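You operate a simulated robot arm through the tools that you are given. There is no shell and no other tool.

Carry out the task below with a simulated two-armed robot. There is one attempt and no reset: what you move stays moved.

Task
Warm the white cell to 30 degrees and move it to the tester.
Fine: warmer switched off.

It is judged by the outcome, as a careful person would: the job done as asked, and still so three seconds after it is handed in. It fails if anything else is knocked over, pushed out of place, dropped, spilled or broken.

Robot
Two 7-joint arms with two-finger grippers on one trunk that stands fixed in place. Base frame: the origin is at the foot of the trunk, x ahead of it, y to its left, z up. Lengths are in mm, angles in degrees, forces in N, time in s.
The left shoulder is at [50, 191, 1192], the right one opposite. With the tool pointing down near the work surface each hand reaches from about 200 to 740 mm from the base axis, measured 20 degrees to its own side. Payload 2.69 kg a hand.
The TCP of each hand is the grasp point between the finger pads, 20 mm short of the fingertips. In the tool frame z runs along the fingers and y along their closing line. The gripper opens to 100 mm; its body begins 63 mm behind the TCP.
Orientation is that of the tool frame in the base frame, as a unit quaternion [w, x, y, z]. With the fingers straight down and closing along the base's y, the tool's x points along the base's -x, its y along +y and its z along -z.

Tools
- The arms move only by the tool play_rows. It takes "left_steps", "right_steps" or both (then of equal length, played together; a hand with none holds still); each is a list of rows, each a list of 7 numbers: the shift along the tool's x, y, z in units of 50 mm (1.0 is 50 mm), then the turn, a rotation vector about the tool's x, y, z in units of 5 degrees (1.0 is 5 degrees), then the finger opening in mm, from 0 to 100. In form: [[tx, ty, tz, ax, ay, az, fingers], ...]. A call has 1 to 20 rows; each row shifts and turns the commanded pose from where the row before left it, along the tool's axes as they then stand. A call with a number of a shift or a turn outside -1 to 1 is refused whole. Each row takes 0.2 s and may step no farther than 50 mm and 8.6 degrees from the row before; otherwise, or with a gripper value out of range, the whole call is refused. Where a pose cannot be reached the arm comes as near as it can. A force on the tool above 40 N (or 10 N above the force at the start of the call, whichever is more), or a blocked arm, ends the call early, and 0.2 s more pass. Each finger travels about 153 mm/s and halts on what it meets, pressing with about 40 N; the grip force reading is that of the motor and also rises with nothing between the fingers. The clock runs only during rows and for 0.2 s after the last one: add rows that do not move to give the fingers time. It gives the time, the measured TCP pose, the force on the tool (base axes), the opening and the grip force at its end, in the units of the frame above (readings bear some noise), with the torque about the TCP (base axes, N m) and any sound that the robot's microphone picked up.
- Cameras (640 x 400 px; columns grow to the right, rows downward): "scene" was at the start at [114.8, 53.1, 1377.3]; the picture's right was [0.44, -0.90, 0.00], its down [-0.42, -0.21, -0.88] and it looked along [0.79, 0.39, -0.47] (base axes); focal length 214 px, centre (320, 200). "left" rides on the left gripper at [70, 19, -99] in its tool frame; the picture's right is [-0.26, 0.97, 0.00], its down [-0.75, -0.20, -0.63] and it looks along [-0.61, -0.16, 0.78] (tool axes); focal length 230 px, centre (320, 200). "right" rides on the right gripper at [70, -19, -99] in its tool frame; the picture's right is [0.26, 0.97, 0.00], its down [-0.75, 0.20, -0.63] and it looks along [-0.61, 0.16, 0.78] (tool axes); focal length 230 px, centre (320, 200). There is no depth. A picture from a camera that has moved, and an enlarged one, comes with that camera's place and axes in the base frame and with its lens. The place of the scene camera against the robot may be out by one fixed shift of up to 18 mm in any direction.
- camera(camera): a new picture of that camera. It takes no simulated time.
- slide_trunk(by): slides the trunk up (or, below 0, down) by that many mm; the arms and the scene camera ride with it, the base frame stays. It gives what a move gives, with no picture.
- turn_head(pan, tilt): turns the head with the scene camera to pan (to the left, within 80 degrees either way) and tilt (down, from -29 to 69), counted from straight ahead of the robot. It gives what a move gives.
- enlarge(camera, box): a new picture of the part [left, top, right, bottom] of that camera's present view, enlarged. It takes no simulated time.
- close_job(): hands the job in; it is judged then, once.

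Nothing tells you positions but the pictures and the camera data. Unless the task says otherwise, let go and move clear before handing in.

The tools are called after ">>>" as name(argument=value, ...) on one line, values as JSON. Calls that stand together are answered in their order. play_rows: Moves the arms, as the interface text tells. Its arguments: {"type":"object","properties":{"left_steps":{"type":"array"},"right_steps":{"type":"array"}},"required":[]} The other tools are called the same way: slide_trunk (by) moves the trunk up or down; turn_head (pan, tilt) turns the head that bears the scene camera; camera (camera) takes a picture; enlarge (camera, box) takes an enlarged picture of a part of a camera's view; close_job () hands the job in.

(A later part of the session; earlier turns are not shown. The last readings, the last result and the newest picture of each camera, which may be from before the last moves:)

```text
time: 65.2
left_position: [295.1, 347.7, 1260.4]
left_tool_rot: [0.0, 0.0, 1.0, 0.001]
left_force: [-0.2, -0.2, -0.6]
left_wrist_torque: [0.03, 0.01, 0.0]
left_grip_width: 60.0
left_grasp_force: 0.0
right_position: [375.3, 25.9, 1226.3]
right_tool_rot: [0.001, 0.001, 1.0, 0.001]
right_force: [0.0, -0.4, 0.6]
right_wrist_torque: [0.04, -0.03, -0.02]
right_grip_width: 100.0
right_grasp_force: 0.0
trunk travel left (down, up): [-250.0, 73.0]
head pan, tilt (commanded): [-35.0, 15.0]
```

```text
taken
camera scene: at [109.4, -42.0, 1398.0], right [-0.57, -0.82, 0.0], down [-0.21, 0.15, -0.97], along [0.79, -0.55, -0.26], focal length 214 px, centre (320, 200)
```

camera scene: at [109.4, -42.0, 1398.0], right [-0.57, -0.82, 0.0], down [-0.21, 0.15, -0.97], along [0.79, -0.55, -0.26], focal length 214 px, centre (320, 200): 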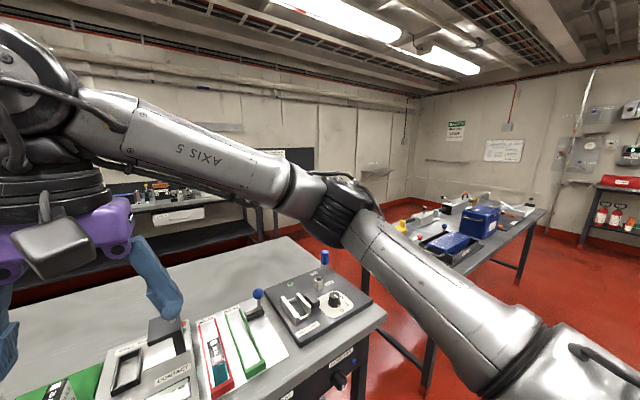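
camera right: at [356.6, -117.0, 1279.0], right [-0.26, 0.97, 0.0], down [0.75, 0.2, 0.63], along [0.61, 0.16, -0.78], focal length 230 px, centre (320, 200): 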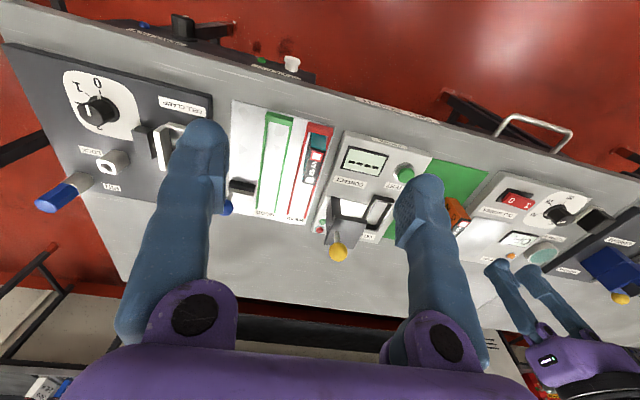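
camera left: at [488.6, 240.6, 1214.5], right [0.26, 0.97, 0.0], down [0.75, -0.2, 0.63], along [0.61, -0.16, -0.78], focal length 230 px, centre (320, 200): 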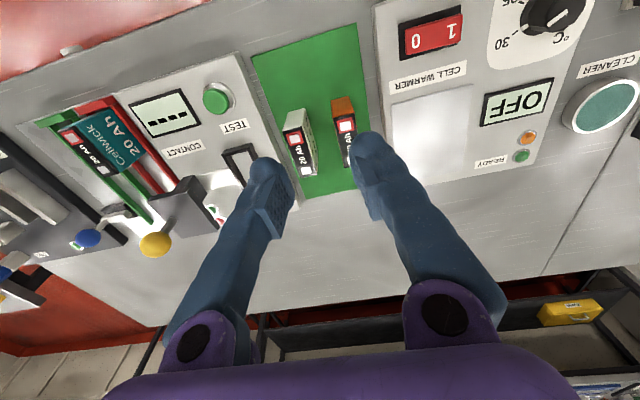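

The right arm's elbow is low and forward there. I'll put the left hand at the mirror of the right hand's earlier pose (300, 252, 1224) and compare the postures directly.

>>> play_rows(left_steps=[[0, -0.64, 0.24, 0, 0, 0, 60], [0, -0.64, 0.24, 0, 0, 0, 60], [0, -0.64, 0.24, 0, 0, 0, 60], [0, 0, 0, 0, 0, 0, 60]], right_steps=[[0.25, -0.93, 0, 0, 0, 0, 100], [0.25, -0.93, 0, 0, 0, 0, 100], [0.25, -0.93, 0, 0, 0, 0, 100], [0, 0, 0, 0, 0, 0, 100]])

>>> play_rows(right_steps=[[0.25, -0.93, 0, 0, 0, 0, 100], [0.25, -0.93, 0, 0, 0, 0, 100], [0.25, -0.93, 0, 0, 0, 0, 100], [0, 0, 0, 0, 0, 0, 100]])

>>> turn_head(pan=35, tilt=15)

>>> camera(camera="scene")

```text
time: 66.2
left_position: [292.1, 252.0, 1225.4]
left_tool_rot: [0.0, -0.001, 1.0, -0.001]
left_force: [-0.1, 0.4, -0.9]
left_wrist_torque: [-0.02, -0.02, 0.01]
left_grip_width: 60.3
left_grasp_force: 0.3
right_position: [338.0, -112.7, 1226.2]
right_tool_rot: [0.0, 0.0, 1.0, -0.001]
right_force: [0.1, -0.2, 0.8]
right_wrist_torque: [-0.07, 0.01, -0.03]
right_grip_width: 99.8
right_grasp_force: 0.0
trunk travel left (down, up): [-250.0, 73.0]
head pan, tilt (commanded): [-35.0, 15.0]
```

```text
time: 67.2
left_position: [293.1, 251.7, 1226.2]
left_tool_rot: [0.0, 0.0, 1.0, 0.0]
left_force: [0.4, 0.0, -0.1]
left_wrist_torque: [-0.01, -0.01, -0.02]
left_grip_width: 60.1
left_grasp_force: 0.0
right_position: [300.2, -249.3, 1223.2]
right_tool_rot: [0.0, -0.002, 1.0, 0.0]
right_force: [0.7, -0.1, -0.3]
right_wrist_torque: [-0.03, -0.01, -0.01]
right_grip_width: 100.0
right_grasp_force: 0.1
trunk travel left (down, up): [-250.0, 73.0]
head pan, tilt (commanded): [-35.0, 15.0]
```

```text
time: 68.6
left_position: [292.0, 251.8, 1225.4]
left_tool_rot: [-0.001, 0.0, 1.0, -0.001]
left_force: [-0.4, -0.8, -0.4]
left_wrist_torque: [0.03, 0.03, -0.02]
left_grip_width: 60.0
left_grasp_force: 0.1
right_position: [300.5, -249.5, 1223.2]
right_tool_rot: [0.0, 0.001, 1.0, 0.0]
right_force: [0.2, 0.2, -0.6]
right_wrist_torque: [-0.02, 0.0, 0.0]
right_grip_width: 99.6
right_grasp_force: 0.1
trunk travel left (down, up): [-250.0, 73.0]
head pan, tilt (commanded): [35.0, 15.0]
```

```text
taken
camera scene: at [109.5, 66.2, 1398.1], right [0.57, -0.82, 0.0], down [-0.21, -0.15, -0.97], along [0.79, 0.55, -0.26], focal length 214 px, centre (320, 200)
```

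scene: 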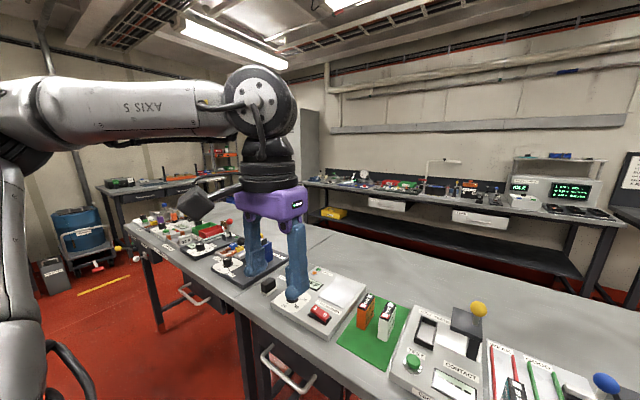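

The left elbow sits high and outward while the right one is low and forward; that's the difference. Turning the left hand to strongly negative yaw at a close-in spot should force its elbow down and forward, so I'll try that in free space.

>>> play_rows(left_steps=[[-0.6, 0, 0, 0, 0, 0, 60], [-0.4, 0, 0, 0, 0, 0, 60], [0, 0, 0, 0, 0, 1, 60], [0, 0, 0, 0, 0, 1, 60], [0, 0, 0, 0, 0, 1, 60], [0, 0, 0, 0, 0, 1, 60], [0, 0, 0, 0, 0, 1, 60], [0, 0, 0, 0, 0, 1, 60], [0, 0, 0, 0, 0, 1, 60], [0, 0, 0, 0, 0, 1, 60], [0, 0, 0, 0, 0, 1, 60], [0, 0, 0, 0, 0, 1, 60], [0, 0, 0, 0, 0, 1, 60], [0, 0, 0, 0, 0, 1, 60], [0, 0, 0, 0, 0, 0, 60]])

>>> camera(camera="scene")

```text
time: 71.8
left_position: [343.1, 249.9, 1225.5]
left_tool_rot: [0.001, 0.5, 0.866, 0.001]
left_force: [-0.1, -0.5, -0.2]
left_wrist_torque: [0.02, 0.0, -0.01]
left_grip_width: 60.1
left_grasp_force: 0.0
right_position: [298.6, -250.7, 1222.8]
right_tool_rot: [0.0, 0.0, 1.0, 0.0]
right_force: [0.0, 0.2, 0.5]
right_wrist_torque: [0.02, 0.0, -0.04]
right_grip_width: 99.9
right_grasp_force: 0.1
trunk travel left (down, up): [-250.0, 73.0]
head pan, tilt (commanded): [35.0, 15.0]
```

```text
taken
camera scene: at [109.0, 66.0, 1398.2], right [0.57, -0.82, 0.0], down [-0.21, -0.15, -0.97], along [0.79, 0.55, -0.26], focal length 214 px, centre (320, 200)
```

scene: 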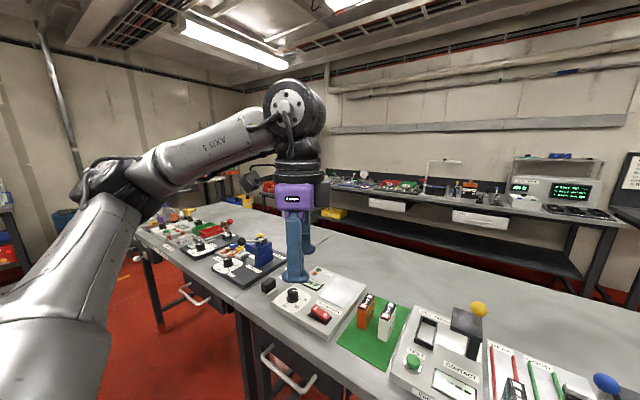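

It works: the elbow has dropped to the low-forward posture. I'll continue a bit further, then return to yaw 0 and check that the posture holds.

>>> play_rows(left_steps=[[0, 0, 0, 0, 0, 1, 60], [0, 0, 0, 0, 0, 1, 60], [0, 0, 0, 0, 0, 1, 60], [0, 0, 0, 0, 0, 1, 60], [0, 0, 0, 0, 0, 0, 60]])

>>> play_rows(left_steps=[[0, 0, 0, 0, 0, -1, 60], [0, 0, 0, 0, 0, -1, 60], [0, 0, 0, 0, 0, -1, 60], [0, 0, 0, 0, 0, -1, 60], [0, 0, 0, 0, 0, -1, 60], [0, 0, 0, 0, 0, -1, 60], [0, 0, 0, 0, 0, -1, 60], [0, 0, 0, 0, 0, -1, 60], [0, 0, 0, 0, 0, -1, 60], [0, 0, 0, 0, 0, -1, 60], [0, 0, 0, 0, 0, -1, 60], [0, 0, 0, 0, 0, -1, 60], [0, 0, 0, 0, 0, -1, 60], [0, 0, 0, 0, 0, -1, 60], [0, 0, 0, 0, 0, -1, 60], [0, 0, 0, 0, 0, -1, 60], [0, 0, 0, 0, 0, 0, 60]])

>>> camera(camera="scene")

```text
time: 73.0
left_position: [294.6, 204.7, 1234.4]
left_tool_rot: [0.0, 0.642, 0.767, 0.001]
left_force: [-0.4, 0.1, 0.1]
left_wrist_torque: [0.0, 0.0, 0.0]
left_grip_width: 59.7
left_grasp_force: 0.2
left hand out of reach, approached as far as the arm can: row 1, 2, 3, 4
right_position: [300.1, -249.0, 1223.5]
right_tool_rot: [0.001, 0.001, 1.0, -0.001]
right_force: [-0.3, -0.1, 0.5]
right_wrist_torque: [0.0, -0.03, 0.01]
right_grip_width: 99.7
right_grasp_force: 0.2
trunk travel left (down, up): [-250.0, 73.0]
head pan, tilt (commanded): [35.0, 15.0]
```

```text
time: 76.6
left_position: [295.1, 204.4, 1234.8]
left_tool_rot: [0.0, 0.0, 1.0, 0.0]
left_force: [0.7, 0.4, -0.1]
left_wrist_torque: [-0.01, 0.01, -0.01]
left_grip_width: 59.8
left_grasp_force: 0.0
right_position: [301.2, -250.3, 1223.7]
right_tool_rot: [0.0, 0.0, 1.0, 0.0]
right_force: [0.2, -0.3, 0.7]
right_wrist_torque: [0.03, 0.01, -0.02]
right_grip_width: 99.8
right_grasp_force: 0.1
trunk travel left (down, up): [-250.0, 73.0]
head pan, tilt (commanded): [35.0, 15.0]
```

```text
taken
camera scene: at [109.6, 66.3, 1398.1], right [0.57, -0.82, 0.0], down [-0.21, -0.15, -0.97], along [0.79, 0.55, -0.26], focal length 214 px, centre (320, 200)
```

scene: 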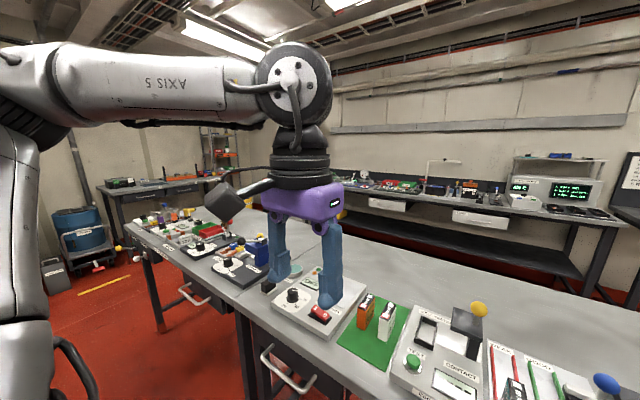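

The elbow rises again once yaw returns to 0. Next idea: approach in an extended posture from the left side, over the warmer pad, then sweep right toward the cell at low height.

>>> play_rows(left_steps=[[-0.517, 0.72, 0.383, 0, 0, 0, 60], [-0.517, 0.72, 0.383, 0, 0, 0, 60], [-0.517, 0.72, 0.383, 0, 0, 0, 60], [-0.517, 0.72, 0.383, 0, 0, 0, 60], [-0.517, 0.72, 0.383, 0, 0, 0, 60], [-0.517, 0.72, 0.383, 0, 0, 0, 60], [-0.75, -0.1, 0.45, 0, 0, 0, 60], [-0.75, -0.1, 0.45, 0, 0, 0, 60], [-0.75, -0.1, 0.45, 0, 0, 0, 60], [-0.75, -0.1, 0.45, 0, 0, 0, 60], [0, 0, 0, 0, 0, 0, 60]])

>>> camera(camera="scene")

```text
time: 79.0
left_position: [596.5, 399.4, 1033.0]
left_tool_rot: [0.001, 0.001, 1.0, 0.001]
left_force: [-0.4, -0.3, 0.8]
left_wrist_torque: [0.0, -0.03, -0.03]
left_grip_width: 60.1
left_grasp_force: 0.1
right_position: [298.6, -250.6, 1223.6]
right_tool_rot: [-0.001, 0.0, 1.0, 0.0]
right_force: [-0.3, -0.8, 0.0]
right_wrist_torque: [-0.02, 0.02, -0.02]
right_grip_width: 100.2
right_grasp_force: 0.0
trunk travel left (down, up): [-250.0, 73.0]
head pan, tilt (commanded): [35.0, 15.0]
```

```text
taken
camera scene: at [108.7, 66.2, 1398.2], right [0.57, -0.82, 0.0], down [-0.21, -0.15, -0.97], along [0.79, 0.55, -0.26], focal length 214 px, centre (320, 200)
```

scene: 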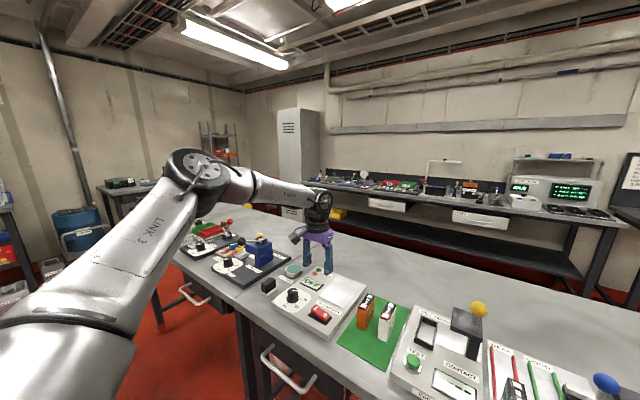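

Reached over the warmer. Now sweep right along the far side toward the cell.

>>> play_rows(left_steps=[[-0.5, -0.7, 0.05, 0, 0, 0, 50], [-0.4, -0.75, 0.05, 0, 0, 0, 50], [0, -0.8, 0.05, 0, 0, 0, 40], [0, 0, 0, 0, 0, 0, 36]])

>>> camera(camera="scene")

```text
time: 80.0
left_position: [604.7, 300.3, 1032.0]
left_tool_rot: [0.002, 0.0, 1.0, -0.001]
left_force: [-0.6, 0.3, 1.0]
left_wrist_torque: [-0.01, -0.01, -0.01]
left_grip_width: 35.7
left_grasp_force: 0.0
left hand out of reach, approached as far as the arm can: row 2, 3
right_position: [299.5, -250.3, 1222.9]
right_tool_rot: [-0.001, 0.0, 1.0, 0.0]
right_force: [0.2, 0.0, -0.3]
right_wrist_torque: [-0.02, 0.02, -0.01]
right_grip_width: 100.2
right_grasp_force: 0.0
trunk travel left (down, up): [-250.0, 73.0]
head pan, tilt (commanded): [35.0, 15.0]
```

```text
taken
camera scene: at [109.3, 66.7, 1398.1], right [0.57, -0.82, 0.0], down [-0.21, -0.15, -0.97], along [0.79, 0.55, -0.26], focal length 214 px, centre (320, 200)
```

scene: 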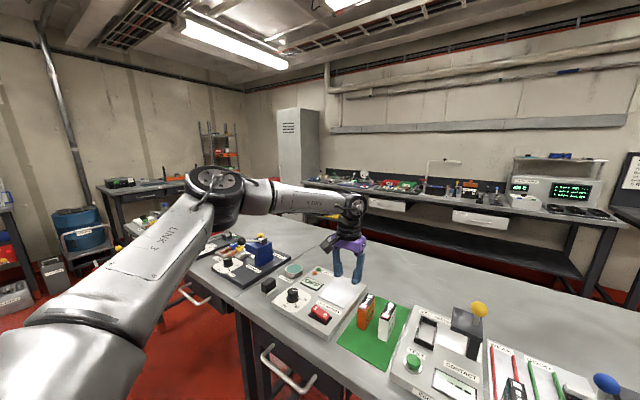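

The left arm still stops short at about (605, 300). I'll test what the right arm can reach toward the tester and the cells, keeping the left hand over the warmer.

>>> play_rows(left_steps=[[0.3, 0.8, -0.2, 0, 0, 0, 60], [0.3, 0.8, -0.2, 0, 0, 0, 60], [0.2, 0.8, -0.2, 0, 0, 0, 60], [0, 0, 0, 0, 0, 0, 60], [0, 0, 0, 0, 0, 0, 60], [0, 0, 0, 0, 0, 0, 60], [0, 0, 0, 0, 0, 0, 60], [0, 0, 0, 0, 0, 0, 60], [0, 0, 0, 0, 0, 0, 60]], right_steps=[[-0.6, 0.72, 0.2, 0, 0, 0, 60], [-0.6, 0.72, 0.2, 0, 0, 0, 60], [-0.6, 0.72, 0.2, 0, 0, 0, 60], [-0.6, 0.72, 0.2, 0, 0, 0, 60], [-0.6, 0.72, 0.2, 0, 0, 0, 60], [-0.6, 0.72, 0.2, 0, 0, 0, 60], [-0.6, 0.72, 0.2, 0, 0, 0, 60], [-0.6, 0.72, 0.2, 0, 0, 0, 60], [0, 0, 0, 0, 0, 0, 60]])

>>> turn_head(pan=5, tilt=25)

>>> camera(camera="scene")

```text
time: 82.0
left_position: [566.4, 420.4, 1064.3]
left_tool_rot: [0.0, 0.0, 1.0, 0.001]
left_force: [-0.1, 0.9, -0.4]
left_wrist_torque: [0.01, -0.01, 0.0]
left_grip_width: 60.0
left_grasp_force: 0.1
right_position: [543.4, 35.5, 1144.4]
right_tool_rot: [0.001, 0.0, 1.0, 0.0]
right_force: [0.3, -0.6, -0.3]
right_wrist_torque: [-0.01, 0.01, 0.01]
right_grip_width: 60.1
right_grasp_force: 0.1
trunk travel left (down, up): [-250.0, 73.0]
head pan, tilt (commanded): [35.0, 15.0]
```

```text
time: 82.9
left_position: [566.5, 421.2, 1063.1]
left_tool_rot: [0.0, 0.0, 1.0, 0.0]
left_force: [-0.4, -0.1, -0.1]
left_wrist_torque: [0.01, 0.02, 0.02]
left_grip_width: 59.8
left_grasp_force: 0.1
right_position: [544.9, 37.3, 1143.4]
right_tool_rot: [-0.001, 0.0, 1.0, 0.0]
right_force: [0.0, -0.1, 0.0]
right_wrist_torque: [-0.01, 0.01, -0.01]
right_grip_width: 59.9
right_grasp_force: 0.0
trunk travel left (down, up): [-250.0, 73.0]
head pan, tilt (commanded): [5.0, 25.0]
```

```text
taken
camera scene: at [124.8, 20.9, 1381.9], right [0.09, -1.0, 0.0], down [-0.42, -0.04, -0.91], along [0.9, 0.08, -0.42], focal length 214 px, centre (320, 200)
```

scene: 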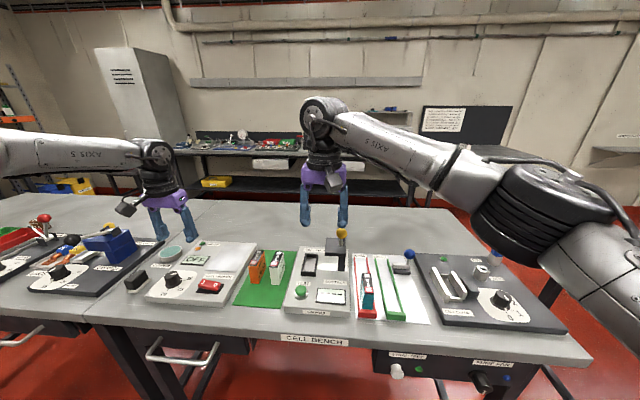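

The right arm reaches across easily in its low-elbow posture, so the left should too once in that posture. I'll withdraw the right arm, drop the left elbow with yaw -60 near the body, cross to the right with that yaw (beyond where the high-elbow posture can go), and only then turn to yaw 0.

>>> play_rows(right_steps=[[0.6, -0.72, -0.2, 0, 0, 0, 60], [0.6, -0.72, -0.2, 0, 0, 0, 60], [0.6, -0.72, -0.2, 0, 0, 0, 60], [0.6, -0.72, -0.2, 0, 0, 0, 60], [0.6, -0.72, -0.2, 0, 0, 0, 60], [0.6, -0.72, -0.2, 0, 0, 0, 60], [0.6, -0.72, -0.2, 0, 0, 0, 60], [0.6, -0.72, -0.2, 0, 0, 0, 60], [0, -0.8, 0, 0, 0, 0, 60], [0, 0, 0, 0, 0, 0, 60]], left_steps=[[0.6, -0.3, -0.6, 0, 0, 0, 60], [0.6, -0.3, -0.6, 0, 0, 0, 60], [0.6, -0.5, -0.5, 0, 0, 0, 60], [0.6, -0.5, -0.5, 0, 0, 0, 60], [0.7, -0.5, -0.5, 0, 0, 0, 60], [0.7, -0.5, -0.5, 0, 0, 0, 60], [0.7, -0.5, 0, 0, 0, 0, 60], [0, -0.3, 0, 0, 0, 0, 60], [0, 0, 0, 0, 0, 0, 60], [0, 0, 0, 0, 0, 0, 60]])

>>> turn_head(pan=35, tilt=15)

```text
time: 85.1
left_position: [340.1, 249.5, 1222.3]
left_tool_rot: [0.0, 0.0, 1.0, 0.0]
left_force: [0.9, -0.3, -0.3]
left_wrist_torque: [-0.02, 0.01, -0.01]
left_grip_width: 59.9
left_grasp_force: 0.2
right_position: [298.2, -290.4, 1222.8]
right_tool_rot: [0.0, 0.0, 1.0, 0.0]
right_force: [-0.5, 0.2, -0.5]
right_wrist_torque: [-0.01, 0.02, -0.02]
right_grip_width: 60.0
right_grasp_force: 0.0
trunk travel left (down, up): [-250.0, 73.0]
head pan, tilt (commanded): [5.0, 25.0]
```

```text
time: 86.1
left_position: [340.0, 248.3, 1222.4]
left_tool_rot: [0.0, 0.001, 1.0, 0.0]
left_force: [0.4, 0.5, -0.8]
left_wrist_torque: [0.03, -0.02, 0.02]
left_grip_width: 60.1
left_grasp_force: 0.1
right_position: [299.1, -290.9, 1222.7]
right_tool_rot: [0.0, 0.0, 1.0, 0.0]
right_force: [0.0, 0.0, 0.6]
right_wrist_torque: [-0.02, 0.05, 0.01]
right_grip_width: 59.8
right_grasp_force: 0.0
trunk travel left (down, up): [-250.0, 73.0]
head pan, tilt (commanded): [35.0, 15.0]
```

>>> play_rows(left_steps=[[0, 0, 0, 0, 0, 1, 60], [0, 0, 0, 0, 0, 1, 60], [0, 0, 0, 0, 0, 1, 60], [0, 0, 0, 0, 0, 1, 60], [0, 0, 0, 0, 0, 1, 60], [0, 0, 0, 0, 0, 1, 60], [0, 0, 0, 0, 0, 1, 60], [0, 0, 0, 0, 0, 1, 60], [0, 0, 0, 0, 0, 1, 60], [0, 0, 0, 0, 0, 1, 60], [0, 0, 0, 0, 0, 1, 60], [0, 0, 0, 0, 0, 1, 60], [-0.725, -0.245, 0, 0, 0, 0, 60], [-0.725, -0.245, 0, 0, 0, 0, 60], [-0.725, -0.245, 0, 0, 0, 0, 60], [-0.725, -0.245, 0, 0, 0, 0, 60], [0, 0, 0, 0, 0, 0, 60]])

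>>> camera(camera="scene")

```text
time: 89.7
left_position: [366.0, 118.8, 1220.1]
left_tool_rot: [0.001, 0.499, 0.866, 0.0]
left_force: [-1.0, 0.3, 0.9]
left_wrist_torque: [0.0, -0.02, -0.02]
left_grip_width: 60.1
left_grasp_force: 0.0
left hand out of reach, approached as far as the arm can: row 16
right_position: [297.3, -291.5, 1223.2]
right_tool_rot: [0.001, 0.0, 1.0, 0.001]
right_force: [0.4, -0.3, -0.3]
right_wrist_torque: [0.03, 0.0, 0.0]
right_grip_width: 60.1
right_grasp_force: 0.0
trunk travel left (down, up): [-250.0, 73.0]
head pan, tilt (commanded): [35.0, 15.0]
```

```text
taken
camera scene: at [108.5, 65.3, 1398.3], right [0.57, -0.82, 0.0], down [-0.21, -0.15, -0.97], along [0.79, 0.55, -0.26], focal length 214 px, centre (320, 200)
```

scene: 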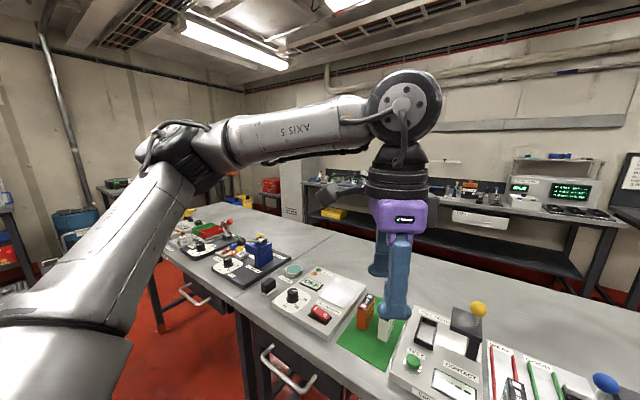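

The left elbow always stops on the same plane, meaning the left shoulder joint is at its inward limit, while the right arm goes further in. I'll park the left hand and test whether the right arm can reach the tester slot and the cell.

>>> play_rows(left_steps=[[0.9, 0.2, 0, 0, 0, -1, 60], [0.9, 0.2, 0, 0, 0, -1, 60], [0.9, 0.2, 0, 0, 0, -1, 60], [0, 0.6, 0, 0, 0, -1, 60], [0, 0.6, 0, 0, 0, -1, 60], [0, 0, 0, 0, 0, -1, 60], [0, 0, 0, 0, 0, -1, 60], [0, 0, 0, 0, 0, -1, 60], [0, 0, 0, 0, 0, -1, 60], [0, 0, 0, 0, 0, -1, 60], [0, 0, 0, 0, 0, -1, 60], [0, 0, 0, 0, 0, -1, 60], [0, 0, 0, 0, 0, 0, 60]])

>>> play_rows(right_steps=[[-0.6, 0.75, 0.2, 0, 0, 0, 60], [-0.6, 0.75, 0.2, 0, 0, 0, 60], [-0.6, 0.75, 0.2, 0, 0, 0, 60], [-0.6, 0.75, 0.2, 0, 0, 0, 60], [-0.6, 0.75, 0.2, 0, 0, 0, 60], [-0.6, 0.75, 0.2, 0, 0, 0, 60], [-0.6, 0.75, 0.2, 0, 0, 0, 60], [-0.6, 0.75, 0.2, 0, 0, 0, 60], [-0.6, 0.75, 0.2, 0, 0, 0, 60], [0, 0, 0, 0, 0, 0, 60]])

>>> turn_head(pan=5, tilt=25)

>>> camera(camera="scene")

```text
time: 92.5
left_position: [358.1, 293.1, 1219.9]
left_tool_rot: [0.0, -0.001, 1.0, 0.0]
left_force: [0.1, 0.5, -0.2]
left_wrist_torque: [0.0, 0.03, -0.04]
left_grip_width: 60.0
left_grasp_force: 0.1
right_position: [298.7, -291.5, 1223.5]
right_tool_rot: [0.0, 0.0, 1.0, 0.0]
right_force: [-0.1, 0.3, -0.3]
right_wrist_torque: [-0.01, -0.01, -0.01]
right_grip_width: 59.7
right_grasp_force: 0.1
trunk travel left (down, up): [-250.0, 73.0]
head pan, tilt (commanded): [35.0, 15.0]
```

```text
time: 94.7
left_position: [358.1, 292.5, 1221.0]
left_tool_rot: [0.0, -0.001, 1.0, 0.001]
left_force: [-0.6, -0.6, 0.4]
left_wrist_torque: [0.03, 0.02, 0.0]
left_grip_width: 60.2
left_grasp_force: 0.0
right_position: [569.6, 45.2, 1134.0]
right_tool_rot: [0.001, 0.0, 1.0, 0.0]
right_force: [0.5, 0.8, 0.1]
right_wrist_torque: [0.01, 0.03, -0.01]
right_grip_width: 59.7
right_grasp_force: 0.1
trunk travel left (down, up): [-250.0, 73.0]
head pan, tilt (commanded): [35.0, 15.0]
```

```text
time: 95.6
left_position: [357.0, 293.8, 1221.0]
left_tool_rot: [-0.001, 0.0, 1.0, 0.0]
left_force: [0.5, -0.3, -0.7]
left_wrist_torque: [-0.01, 0.01, 0.02]
left_grip_width: 60.0
left_grasp_force: 0.0
right_position: [568.1, 46.5, 1133.8]
right_tool_rot: [0.0, 0.0, 1.0, 0.0]
right_force: [-0.6, -1.3, 0.4]
right_wrist_torque: [0.0, 0.01, -0.02]
right_grip_width: 60.2
right_grasp_force: 0.1
trunk travel left (down, up): [-250.0, 73.0]
head pan, tilt (commanded): [5.0, 25.0]
```

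```text
taken
camera scene: at [124.8, 20.8, 1381.9], right [0.09, -1.0, 0.0], down [-0.42, -0.04, -0.91], along [0.9, 0.08, -0.42], focal length 214 px, centre (320, 200)
```

scene: 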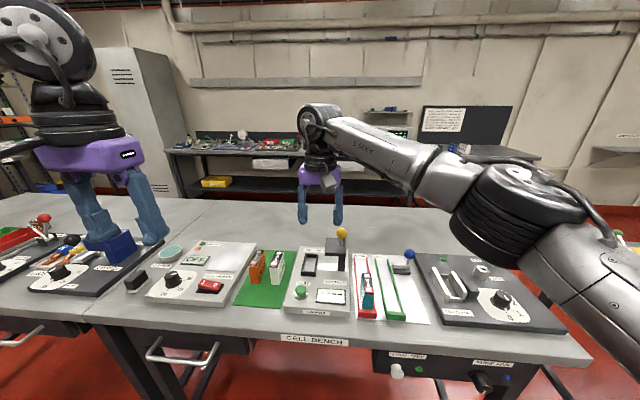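

Good, no limit yet. I'll continue the right hand toward the slot and cell.

>>> play_rows(right_steps=[[-0.5, 0.7, 0.3, 0, 0, 0, 60], [-0.4, 0.7, 0.4, 0, 0, 0, 60], [0, 0, 0, 0, 0, 0, 60]])

>>> play_rows(right_steps=[[0, 0.7, 0.5, 0, 0, 0, 40], [0, 0.7, 0.5, 0, 0, 0, 36], [0, 0, 0, 0, 0, 0, 36]])

>>> camera(camera="scene")

>>> camera(camera="right")

```text
time: 96.4
left_position: [357.5, 296.7, 1220.6]
left_tool_rot: [0.0, 0.0, 1.0, -0.001]
left_force: [-0.1, -0.6, -1.0]
left_wrist_torque: [-0.03, 0.05, 0.01]
left_grip_width: 59.8
left_grasp_force: 0.0
right_position: [589.7, 78.4, 1116.7]
right_tool_rot: [0.001, 0.0, 1.0, 0.0]
right_force: [0.6, -0.3, -0.6]
right_wrist_torque: [-0.01, -0.02, -0.02]
right_grip_width: 59.8
right_grasp_force: 0.0
right hand out of reach, approached as far as the arm can: row 1, 2
trunk travel left (down, up): [-250.0, 73.0]
head pan, tilt (commanded): [5.0, 25.0]
```

```text
time: 97.2
left_position: [358.1, 293.8, 1220.5]
left_tool_rot: [0.001, 0.0, 1.0, 0.001]
left_force: [-0.4, -0.1, -0.5]
left_wrist_torque: [0.01, 0.01, -0.01]
left_grip_width: 60.2
left_grasp_force: 0.3
right_position: [574.4, 104.7, 1076.5]
right_tool_rot: [0.001, 0.0, 1.0, 0.001]
right_force: [0.2, 0.1, -0.3]
right_wrist_torque: [0.03, -0.03, 0.0]
right_grip_width: 36.0
right_grasp_force: 0.1
right hand out of reach, approached as far as the arm can: row 1, 2
trunk travel left (down, up): [-250.0, 73.0]
head pan, tilt (commanded): [5.0, 25.0]
```

```text
taken
camera scene: at [125.0, 20.4, 1381.8], right [0.09, -1.0, 0.0], down [-0.42, -0.04, -0.91], along [0.9, 0.08, -0.42], focal length 214 px, centre (320, 200)
```

scene: 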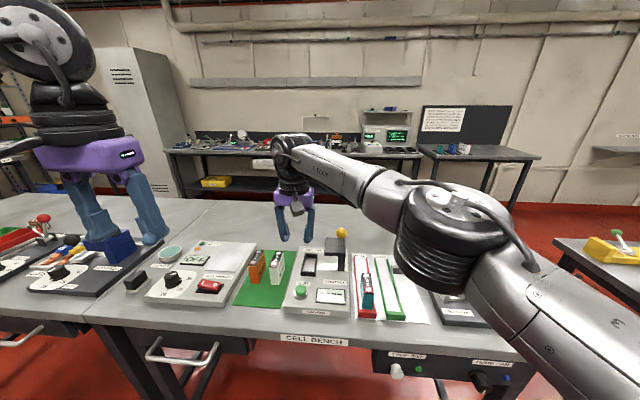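

```text
taken
camera right: at [505.2, 87.6, 1176.3], right [-0.26, 0.97, 0.0], down [0.75, 0.2, 0.63], along [0.61, 0.16, -0.78], focal length 230 px, centre (320, 200)
```

right: 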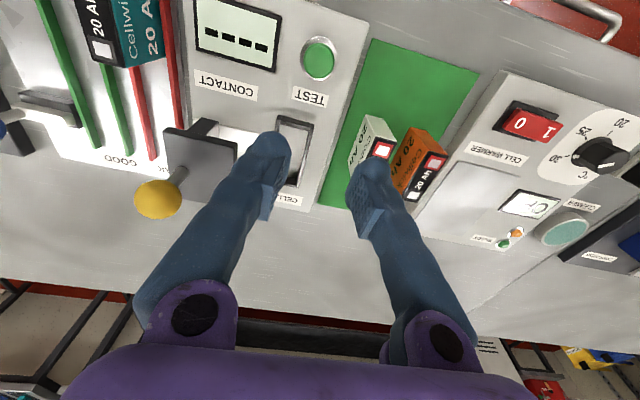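

Right reaches to about (574, 105) with the tool vertical. Pitching a hand forward (fingers pointing ahead, which is fine since the pads close along y) would extend reach. I'll withdraw the right hand and test pitching the left hand.

>>> play_rows(right_steps=[[0.6, -0.7, -0.4, 0, 0, 0, 60], [0.6, -0.7, -0.3, 0, 0, 0, 60], [0.6, -0.75, -0.2, 0, 0, 0, 60], [0.6, -0.75, -0.2, 0, 0, 0, 60], [0.6, -0.75, -0.2, 0, 0, 0, 60], [0.6, -0.75, -0.2, 0, 0, 0, 60], [0.3, -0.8, -0.2, 0, 0, 0, 60], [0.3, -0.8, -0.2, 0, 0, 0, 60], [0.3, -0.8, -0.1, 0, 0, 0, 60], [0, 0, 0, 0, 0, 0, 60]])

>>> play_rows(left_steps=[[-0.7, -0.1, 0.65, 0, 0, 0, 60], [-0.7, -0.1, 0.65, 0, 0, 0, 60], [-0.7, -0.1, 0.65, 0, 0, 0, 60], [0, 0, 0, 0, -1, 0, 60], [0, 0, 0, 0, -1, 0, 60], [0, 0, 0, 0, -1, 0, 60], [0, 0, 0, 0, -1, 0, 60], [0, 0, 0, 0, -1, 0, 60], [0, 0, 0, 0, -1, 0, 60], [0, 0, 0, 0, 0, 0, 60]])

>>> turn_head(pan=26.3, tilt=27.9)

>>> camera(camera="scene")

```text
refused: row 1 steps farther than a row can; nothing moved
```

```text
time: 99.4
left_position: [461.2, 278.2, 1122.6]
left_tool_rot: [0.26, 0.0, 0.966, 0.0]
left_force: [0.1, -1.3, 0.0]
left_wrist_torque: [-0.01, 0.01, 0.02]
left_grip_width: 60.2
left_grasp_force: 0.1
right_position: [573.5, 105.2, 1077.9]
right_tool_rot: [0.0, 0.0, 1.0, 0.001]
right_force: [-0.3, 0.1, 0.2]
right_wrist_torque: [0.01, 0.0, -0.02]
right_grip_width: 36.3
right_grasp_force: 0.0
trunk travel left (down, up): [-250.0, 73.0]
head pan, tilt (commanded): [5.0, 25.0]
```

```text
time: 100.3
left_position: [462.0, 279.1, 1122.0]
left_tool_rot: [0.258, 0.0, 0.966, 0.0]
left_force: [0.0, 0.0, -0.7]
left_wrist_torque: [-0.02, 0.01, -0.01]
left_grip_width: 60.1
left_grasp_force: 0.0
right_position: [574.6, 105.3, 1078.3]
right_tool_rot: [0.0, 0.0, 1.0, 0.0]
right_force: [-1.0, -0.3, -0.1]
right_wrist_torque: [0.01, 0.03, 0.0]
right_grip_width: 36.0
right_grasp_force: 0.1
trunk travel left (down, up): [-250.0, 73.0]
head pan, tilt (commanded): [26.3, 27.9]
```

```text
taken
camera scene: at [114.9, 53.0, 1377.2], right [0.44, -0.9, 0.0], down [-0.42, -0.21, -0.88], along [0.79, 0.39, -0.47], focal length 214 px, centre (320, 200)
```

scene: 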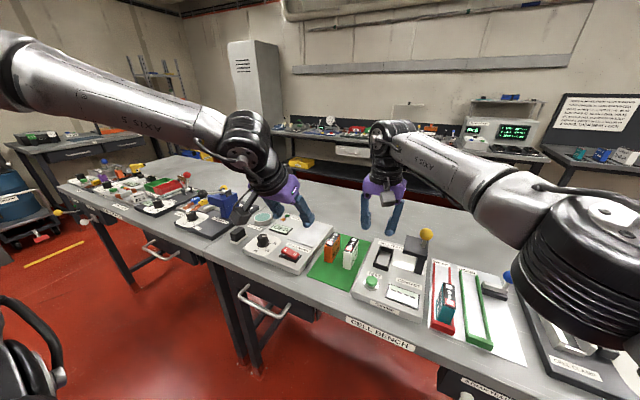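

Pitching the left hand works. Now I'll retract the right hand (smaller steps).

>>> play_rows(right_steps=[[0.55, -0.65, -0.4, 0, 0, 0, 60], [0.55, -0.7, -0.3, 0, 0, 0, 60], [0.55, -0.75, -0.2, 0, 0, 0, 60], [0.55, -0.75, -0.2, 0, 0, 0, 60], [0.55, -0.75, -0.2, 0, 0, 0, 60], [0.55, -0.75, -0.2, 0, 0, 0, 60], [0.4, -0.8, -0.2, 0, 0, 0, 60], [0.4, -0.8, -0.2, 0, 0, 0, 60], [0.4, -0.8, -0.1, 0, 0, 0, 60], [0, 0, 0, 0, 0, 0, 60]])

>>> play_rows(left_steps=[[-0.65, -0.5, 0.3, 0, 0, 0, 50], [-0.65, -0.5, 0.3, 0, 0, 0, 45], [0, 0, 0, 0, 0, 0, 40]])

>>> camera(camera="left")

>>> camera(camera="scene")

```text
time: 102.5
left_position: [461.8, 279.6, 1121.3]
left_tool_rot: [0.26, 0.0, 0.966, 0.0]
left_force: [-0.1, 0.5, 0.2]
left_wrist_torque: [-0.01, 0.04, -0.05]
left_grip_width: 60.0
left_grasp_force: 0.1
right_position: [348.1, -234.0, 1178.1]
right_tool_rot: [0.0, 0.0, 1.0, 0.0]
right_force: [0.8, -0.5, -0.4]
right_wrist_torque: [-0.04, 0.05, -0.02]
right_grip_width: 59.7
right_grasp_force: 0.1
trunk travel left (down, up): [-250.0, 73.0]
head pan, tilt (commanded): [26.3, 27.9]
```

```text
time: 103.3
left_position: [535.6, 226.1, 1129.7]
left_tool_rot: [0.259, 0.0, 0.966, -0.001]
left_force: [-0.2, -0.3, 1.4]
left_wrist_torque: [-0.02, 0.0, 0.02]
left_grip_width: 40.4
left_grasp_force: 0.0
right_position: [347.3, -234.8, 1178.3]
right_tool_rot: [0.0, -0.001, 1.0, 0.001]
right_force: [0.6, -1.1, 0.5]
right_wrist_torque: [-0.01, -0.02, -0.01]
right_grip_width: 60.0
right_grasp_force: 0.1
trunk travel left (down, up): [-250.0, 73.0]
head pan, tilt (commanded): [26.3, 27.9]
```

```text
taken
camera left: at [422.7, 246.4, 1181.4], right [0.22, 0.97, 0.13], down [0.33, -0.2, 0.92], along [0.92, -0.16, -0.37], focal length 230 px, centre (320, 200)
```

left: 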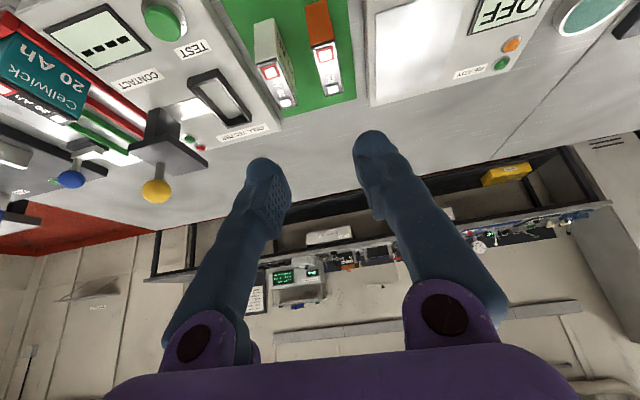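

```text
taken
camera scene: at [114.5, 53.3, 1377.3], right [0.44, -0.9, 0.0], down [-0.42, -0.21, -0.88], along [0.79, 0.39, -0.47], focal length 214 px, centre (320, 200)
```

scene: 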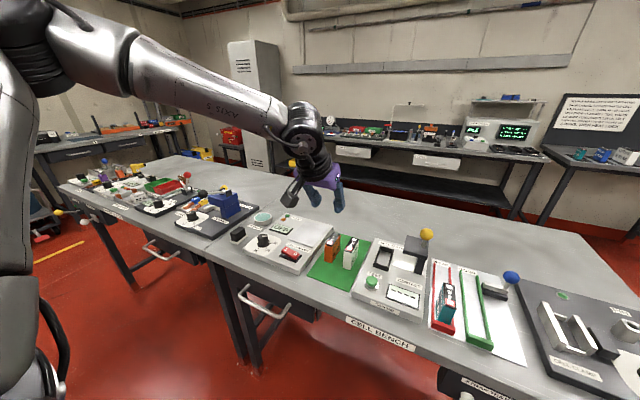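

With the hand pitched 30° the left reaches further. Continue toward the cell.

>>> play_rows(left_steps=[[-0.07, -0.24, 0.733, 0, 0, 0, 40], [-0.07, -0.24, 0.733, 0, 0, 0, 40], [-0.07, -0.24, 0.733, 0, 0, 0, 40], [0, 0, 0, 0, 0, 0, 40]])

>>> camera(camera="left")

>>> camera(camera="scene")

```text
time: 104.3
left_position: [594.3, 190.8, 1041.5]
left_tool_rot: [0.26, 0.0, 0.966, 0.0]
left_force: [-1.0, -0.3, 0.8]
left_wrist_torque: [-0.04, -0.05, 0.01]
left_grip_width: 40.1
left_grasp_force: 0.1
right_position: [347.8, -233.9, 1177.3]
right_tool_rot: [0.001, 0.001, 1.0, 0.0]
right_force: [-0.2, -0.5, -0.8]
right_wrist_torque: [0.0, 0.0, 0.0]
right_grip_width: 59.9
right_grasp_force: 0.0
trunk travel left (down, up): [-250.0, 73.0]
head pan, tilt (commanded): [26.3, 27.9]
```

```text
taken
camera left: at [481.9, 210.6, 1090.7], right [0.22, 0.97, 0.13], down [0.33, -0.2, 0.92], along [0.92, -0.16, -0.37], focal length 230 px, centre (320, 200)
```

left: 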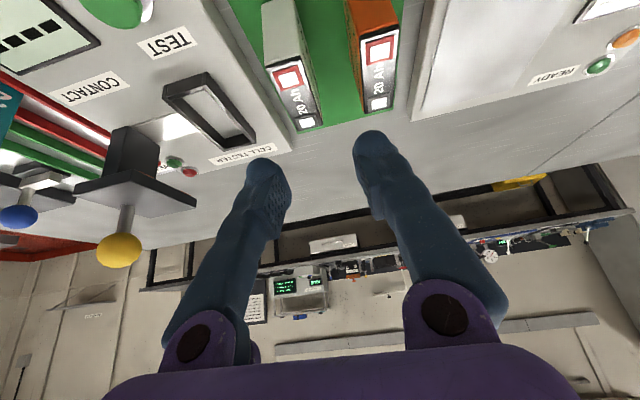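

```text
taken
camera scene: at [113.9, 52.8, 1377.4], right [0.44, -0.9, 0.0], down [-0.42, -0.21, -0.88], along [0.79, 0.39, -0.47], focal length 214 px, centre (320, 200)
```

scene: 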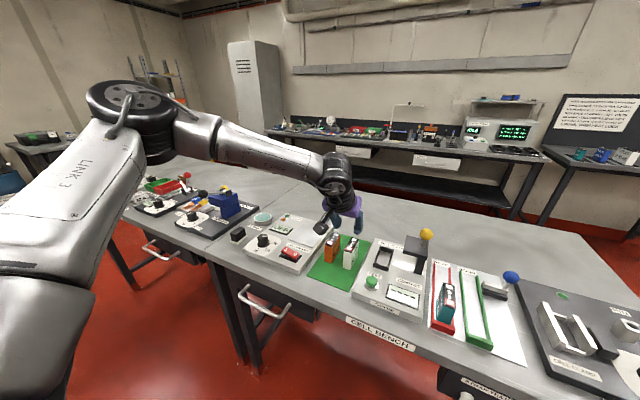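

The left hand reaches the cell area with a 30° pitch. I'll test whether it also reaches above the slot this way.

>>> play_rows(left_steps=[[-0.33, -0.673, 0.0, 0, 0, 0, 40], [-0.33, -0.673, 0.0, 0, 0, 0, 40], [-0.33, -0.673, 0.0, 0, 0, 0, 40], [0, 0, 0, 0, 0, 0, 40]])

>>> camera(camera="left")

>>> camera(camera="scene")

```text
time: 105.3
left_position: [594.6, 161.2, 1078.2]
left_tool_rot: [0.258, 0.0, 0.966, -0.001]
left_force: [0.1, -0.4, 0.0]
left_wrist_torque: [0.05, 0.01, -0.01]
left_grip_width: 40.0
left_grasp_force: 0.1
left hand out of reach, approached as far as the arm can: row 1, 2, 3
right_position: [347.6, -234.3, 1177.8]
right_tool_rot: [0.0, 0.001, 1.0, 0.0]
right_force: [0.4, 0.1, 0.0]
right_wrist_torque: [0.01, 0.01, -0.01]
right_grip_width: 60.0
right_grasp_force: 0.0
trunk travel left (down, up): [-250.0, 73.0]
head pan, tilt (commanded): [26.3, 27.9]
```

```text
taken
camera left: at [481.3, 180.8, 1128.8], right [0.22, 0.97, 0.13], down [0.33, -0.2, 0.92], along [0.92, -0.16, -0.37], focal length 230 px, centre (320, 200)
```

left: 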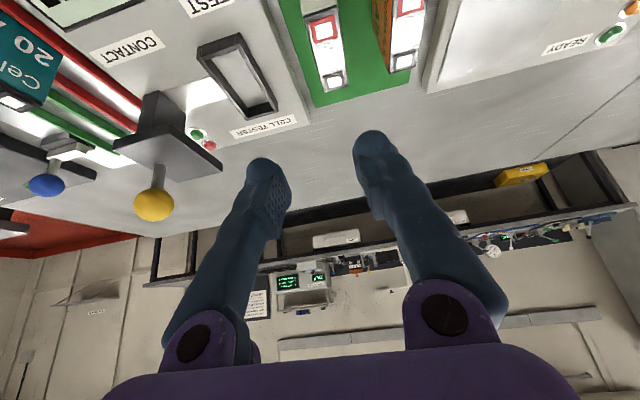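

```text
taken
camera scene: at [114.8, 53.2, 1377.2], right [0.44, -0.9, 0.0], down [-0.42, -0.21, -0.88], along [0.79, 0.39, -0.47], focal length 214 px, centre (320, 200)
```

scene: 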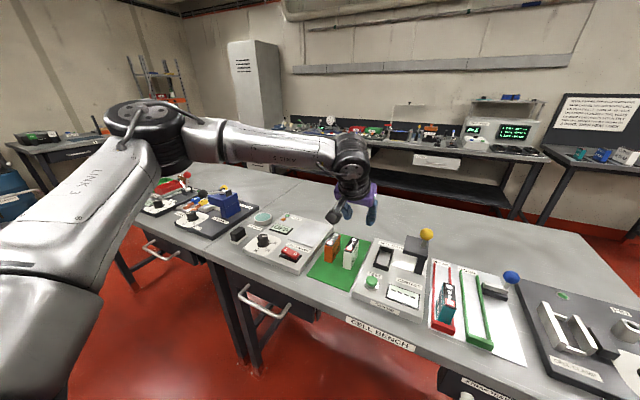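

The slot is out of the left arm's range, but the right arm can reach it when pitched. Plan: left moves the cell mat→warmer pad (pitched 30°), then later pad→a handoff spot on the mat; right takes it to the slot. First, I'll measure the white cell from above with the pitched left hand.

>>> play_rows(left_steps=[[0.37, 0.25, 0.34, 0, 0, 0, 40], [0.37, 0.25, 0.34, 0, 0, 0, 40], [0, 0, 0, 0, 0, 0, 40]])

>>> camera(camera="left")

>>> enlarge(camera="left", box=[230, 0, 430, 160])

```text
time: 106.1
left_position: [578.9, 187.2, 1029.2]
left_tool_rot: [0.259, 0.0, 0.966, 0.0]
left_force: [-0.1, -0.5, -0.7]
left_wrist_torque: [-0.04, 0.0, 0.02]
left_grip_width: 39.9
left_grasp_force: 0.1
right_position: [347.7, -235.3, 1177.0]
right_tool_rot: [-0.001, -0.001, 1.0, 0.0]
right_force: [-0.4, 0.7, 0.5]
right_wrist_torque: [0.0, 0.02, -0.04]
right_grip_width: 59.9
right_grasp_force: 0.1
trunk travel left (down, up): [-250.0, 73.0]
head pan, tilt (commanded): [26.3, 27.9]
```

```text
taken
camera left: at [466.1, 206.9, 1078.7], right [0.22, 0.97, 0.13], down [0.33, -0.2, 0.92], along [0.92, -0.16, -0.37], focal length 230 px, centre (320, 200)
```

left: 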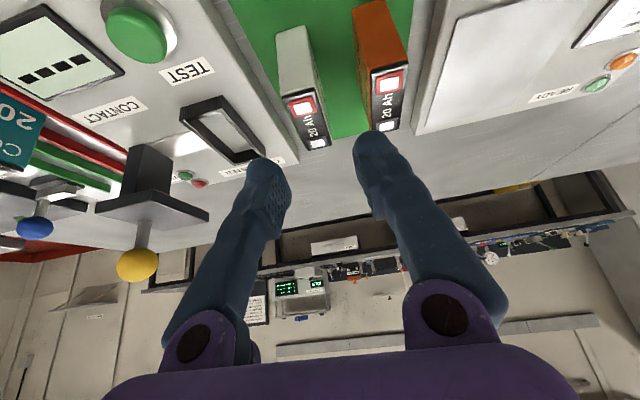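

```text
2.50 times, centred on (330, 80) of left
camera zoom: at [466.1, 206.9, 1078.7], right [0.22, 0.97, 0.13], down [0.33, -0.2, 0.92], along [0.92, -0.16, -0.37], focal length 575 px, centre (295, 500)
```

zoom: 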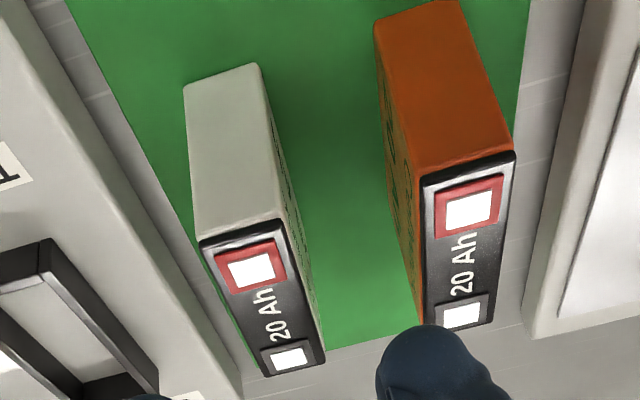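

The white cell is at x 575–639, y 172–194 (centre about (607, 183)), and the orange one starts at y≈229, so there's a ~35 mm gap for a ~27 mm finger. I'll move right above the cell with opening 30 and check alignment.

>>> play_rows(left_steps=[[-0.26, -0.085, 0.59, 0, 0, 0, 30], [0, 0, 0, 0, 0, 0, 30], [0, 0, 0, 0, 0, 0, 30]])

>>> camera(camera="left")

>>> enlarge(camera="left", box=[230, 60, 430, 220])

>>> enlarge(camera="scene", box=[300, 180, 400, 270])

```text
time: 106.9
left_position: [602.1, 186.7, 1010.3]
left_tool_rot: [0.259, 0.0, 0.966, -0.001]
left_force: [0.1, -0.6, 0.1]
left_wrist_torque: [0.01, 0.0, 0.02]
left_grip_width: 30.2
left_grasp_force: 0.1
left hand out of reach, approached as far as the arm can: row 1
right_position: [348.0, -234.7, 1177.0]
right_tool_rot: [-0.001, 0.0, 1.0, 0.0]
right_force: [0.1, 0.2, 0.6]
right_wrist_torque: [0.01, 0.04, -0.03]
right_grip_width: 59.8
right_grasp_force: 0.1
trunk travel left (down, up): [-250.0, 73.0]
head pan, tilt (commanded): [26.3, 27.9]
```

```text
taken
camera left: at [489.8, 206.9, 1061.1], right [0.22, 0.97, 0.13], down [0.33, -0.2, 0.92], along [0.92, -0.16, -0.37], focal length 230 px, centre (320, 200)
```

left: 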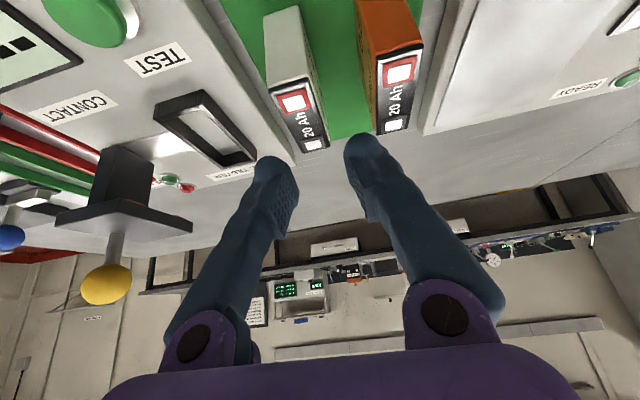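

```text
2.50 times, centred on (330, 140) of left
camera zoom: at [489.8, 206.9, 1061.1], right [0.22, 0.97, 0.13], down [0.33, -0.2, 0.92], along [0.92, -0.16, -0.37], focal length 575 px, centre (295, 350)
```

zoom: 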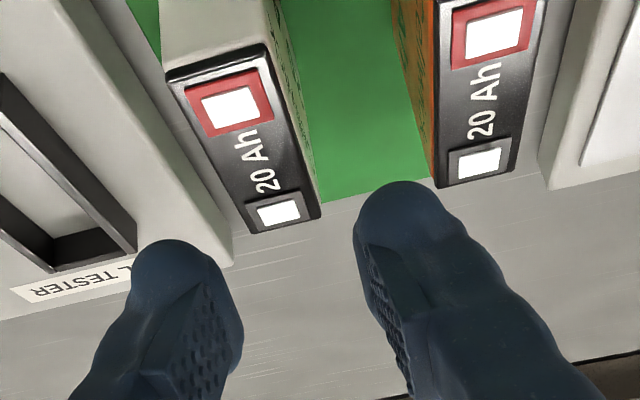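

```text
4.44 times, centred on (350, 225) of scene
camera zoom: at [115.3, 53.3, 1377.1], right [0.44, -0.9, 0.0], down [-0.42, -0.21, -0.88], along [0.79, 0.39, -0.47], focal length 953 px, centre (187, 89)
```

zoom: 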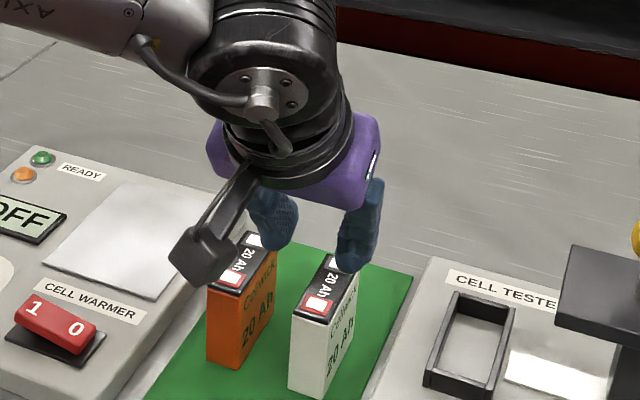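

I'm right at the edge of reach with 30° pitch; 45° will bring the wrist back into range. I'll lift, pitch further, and come back above the cell.

>>> play_rows(left_steps=[[-0.28, 0, -0.76, 0, 0, 0, 30], [0, 0, 0, 0, -1, 0, 30], [0, 0, 0, 0, -1, 0, 30], [0, 0, 0, 0, -1, 0, 30], [0.275, -0.04, 0.43, 0, 0, 0, 30], [0.275, -0.04, 0.43, 0, 0, 0, 30], [0, 0, 0, 0, 0, 0, 30]])

>>> camera(camera="left")

>>> enlarge(camera="left", box=[230, 60, 430, 220])

```text
time: 108.5
left_position: [604.9, 184.1, 1000.8]
left_tool_rot: [0.383, -0.001, 0.924, 0.0]
left_force: [1.0, -0.4, -0.4]
left_wrist_torque: [-0.02, 0.0, 0.0]
left_grip_width: 30.0
left_grasp_force: 0.0
right_position: [348.0, -235.4, 1177.1]
right_tool_rot: [0.0, -0.001, 1.0, 0.0]
right_force: [-0.1, 0.4, 0.1]
right_wrist_torque: [-0.01, 0.0, -0.03]
right_grip_width: 60.2
right_grasp_force: 0.2
trunk travel left (down, up): [-250.0, 73.0]
head pan, tilt (commanded): [26.3, 27.9]
```

```text
taken
camera left: at [482.4, 203.2, 1021.5], right [0.18, 0.97, 0.18], down [0.08, -0.2, 0.98], along [0.98, -0.16, -0.12], focal length 230 px, centre (320, 200)
```

left: 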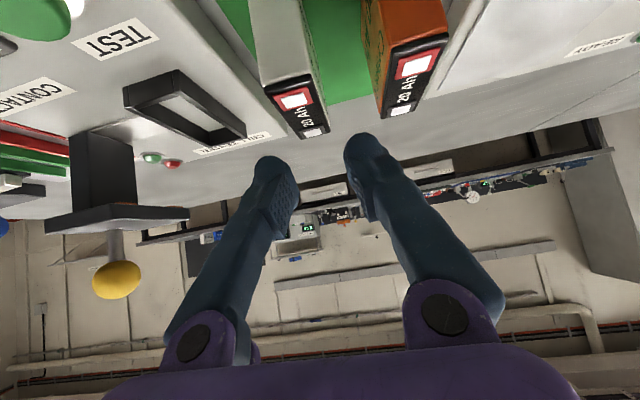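

```text
2.50 times, centred on (330, 140) of left
camera zoom: at [482.4, 203.2, 1021.5], right [0.18, 0.97, 0.18], down [0.08, -0.2, 0.98], along [0.98, -0.16, -0.12], focal length 575 px, centre (295, 350)
```

zoom: 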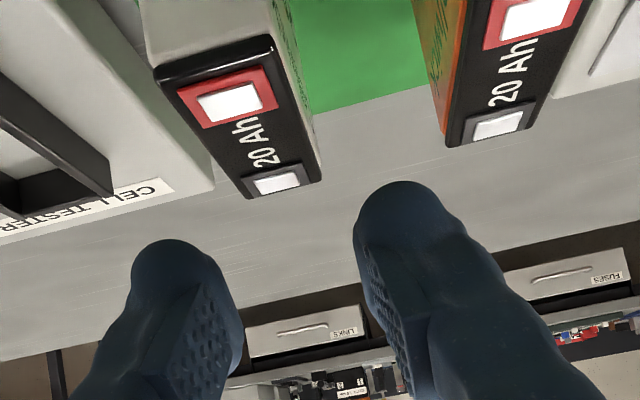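

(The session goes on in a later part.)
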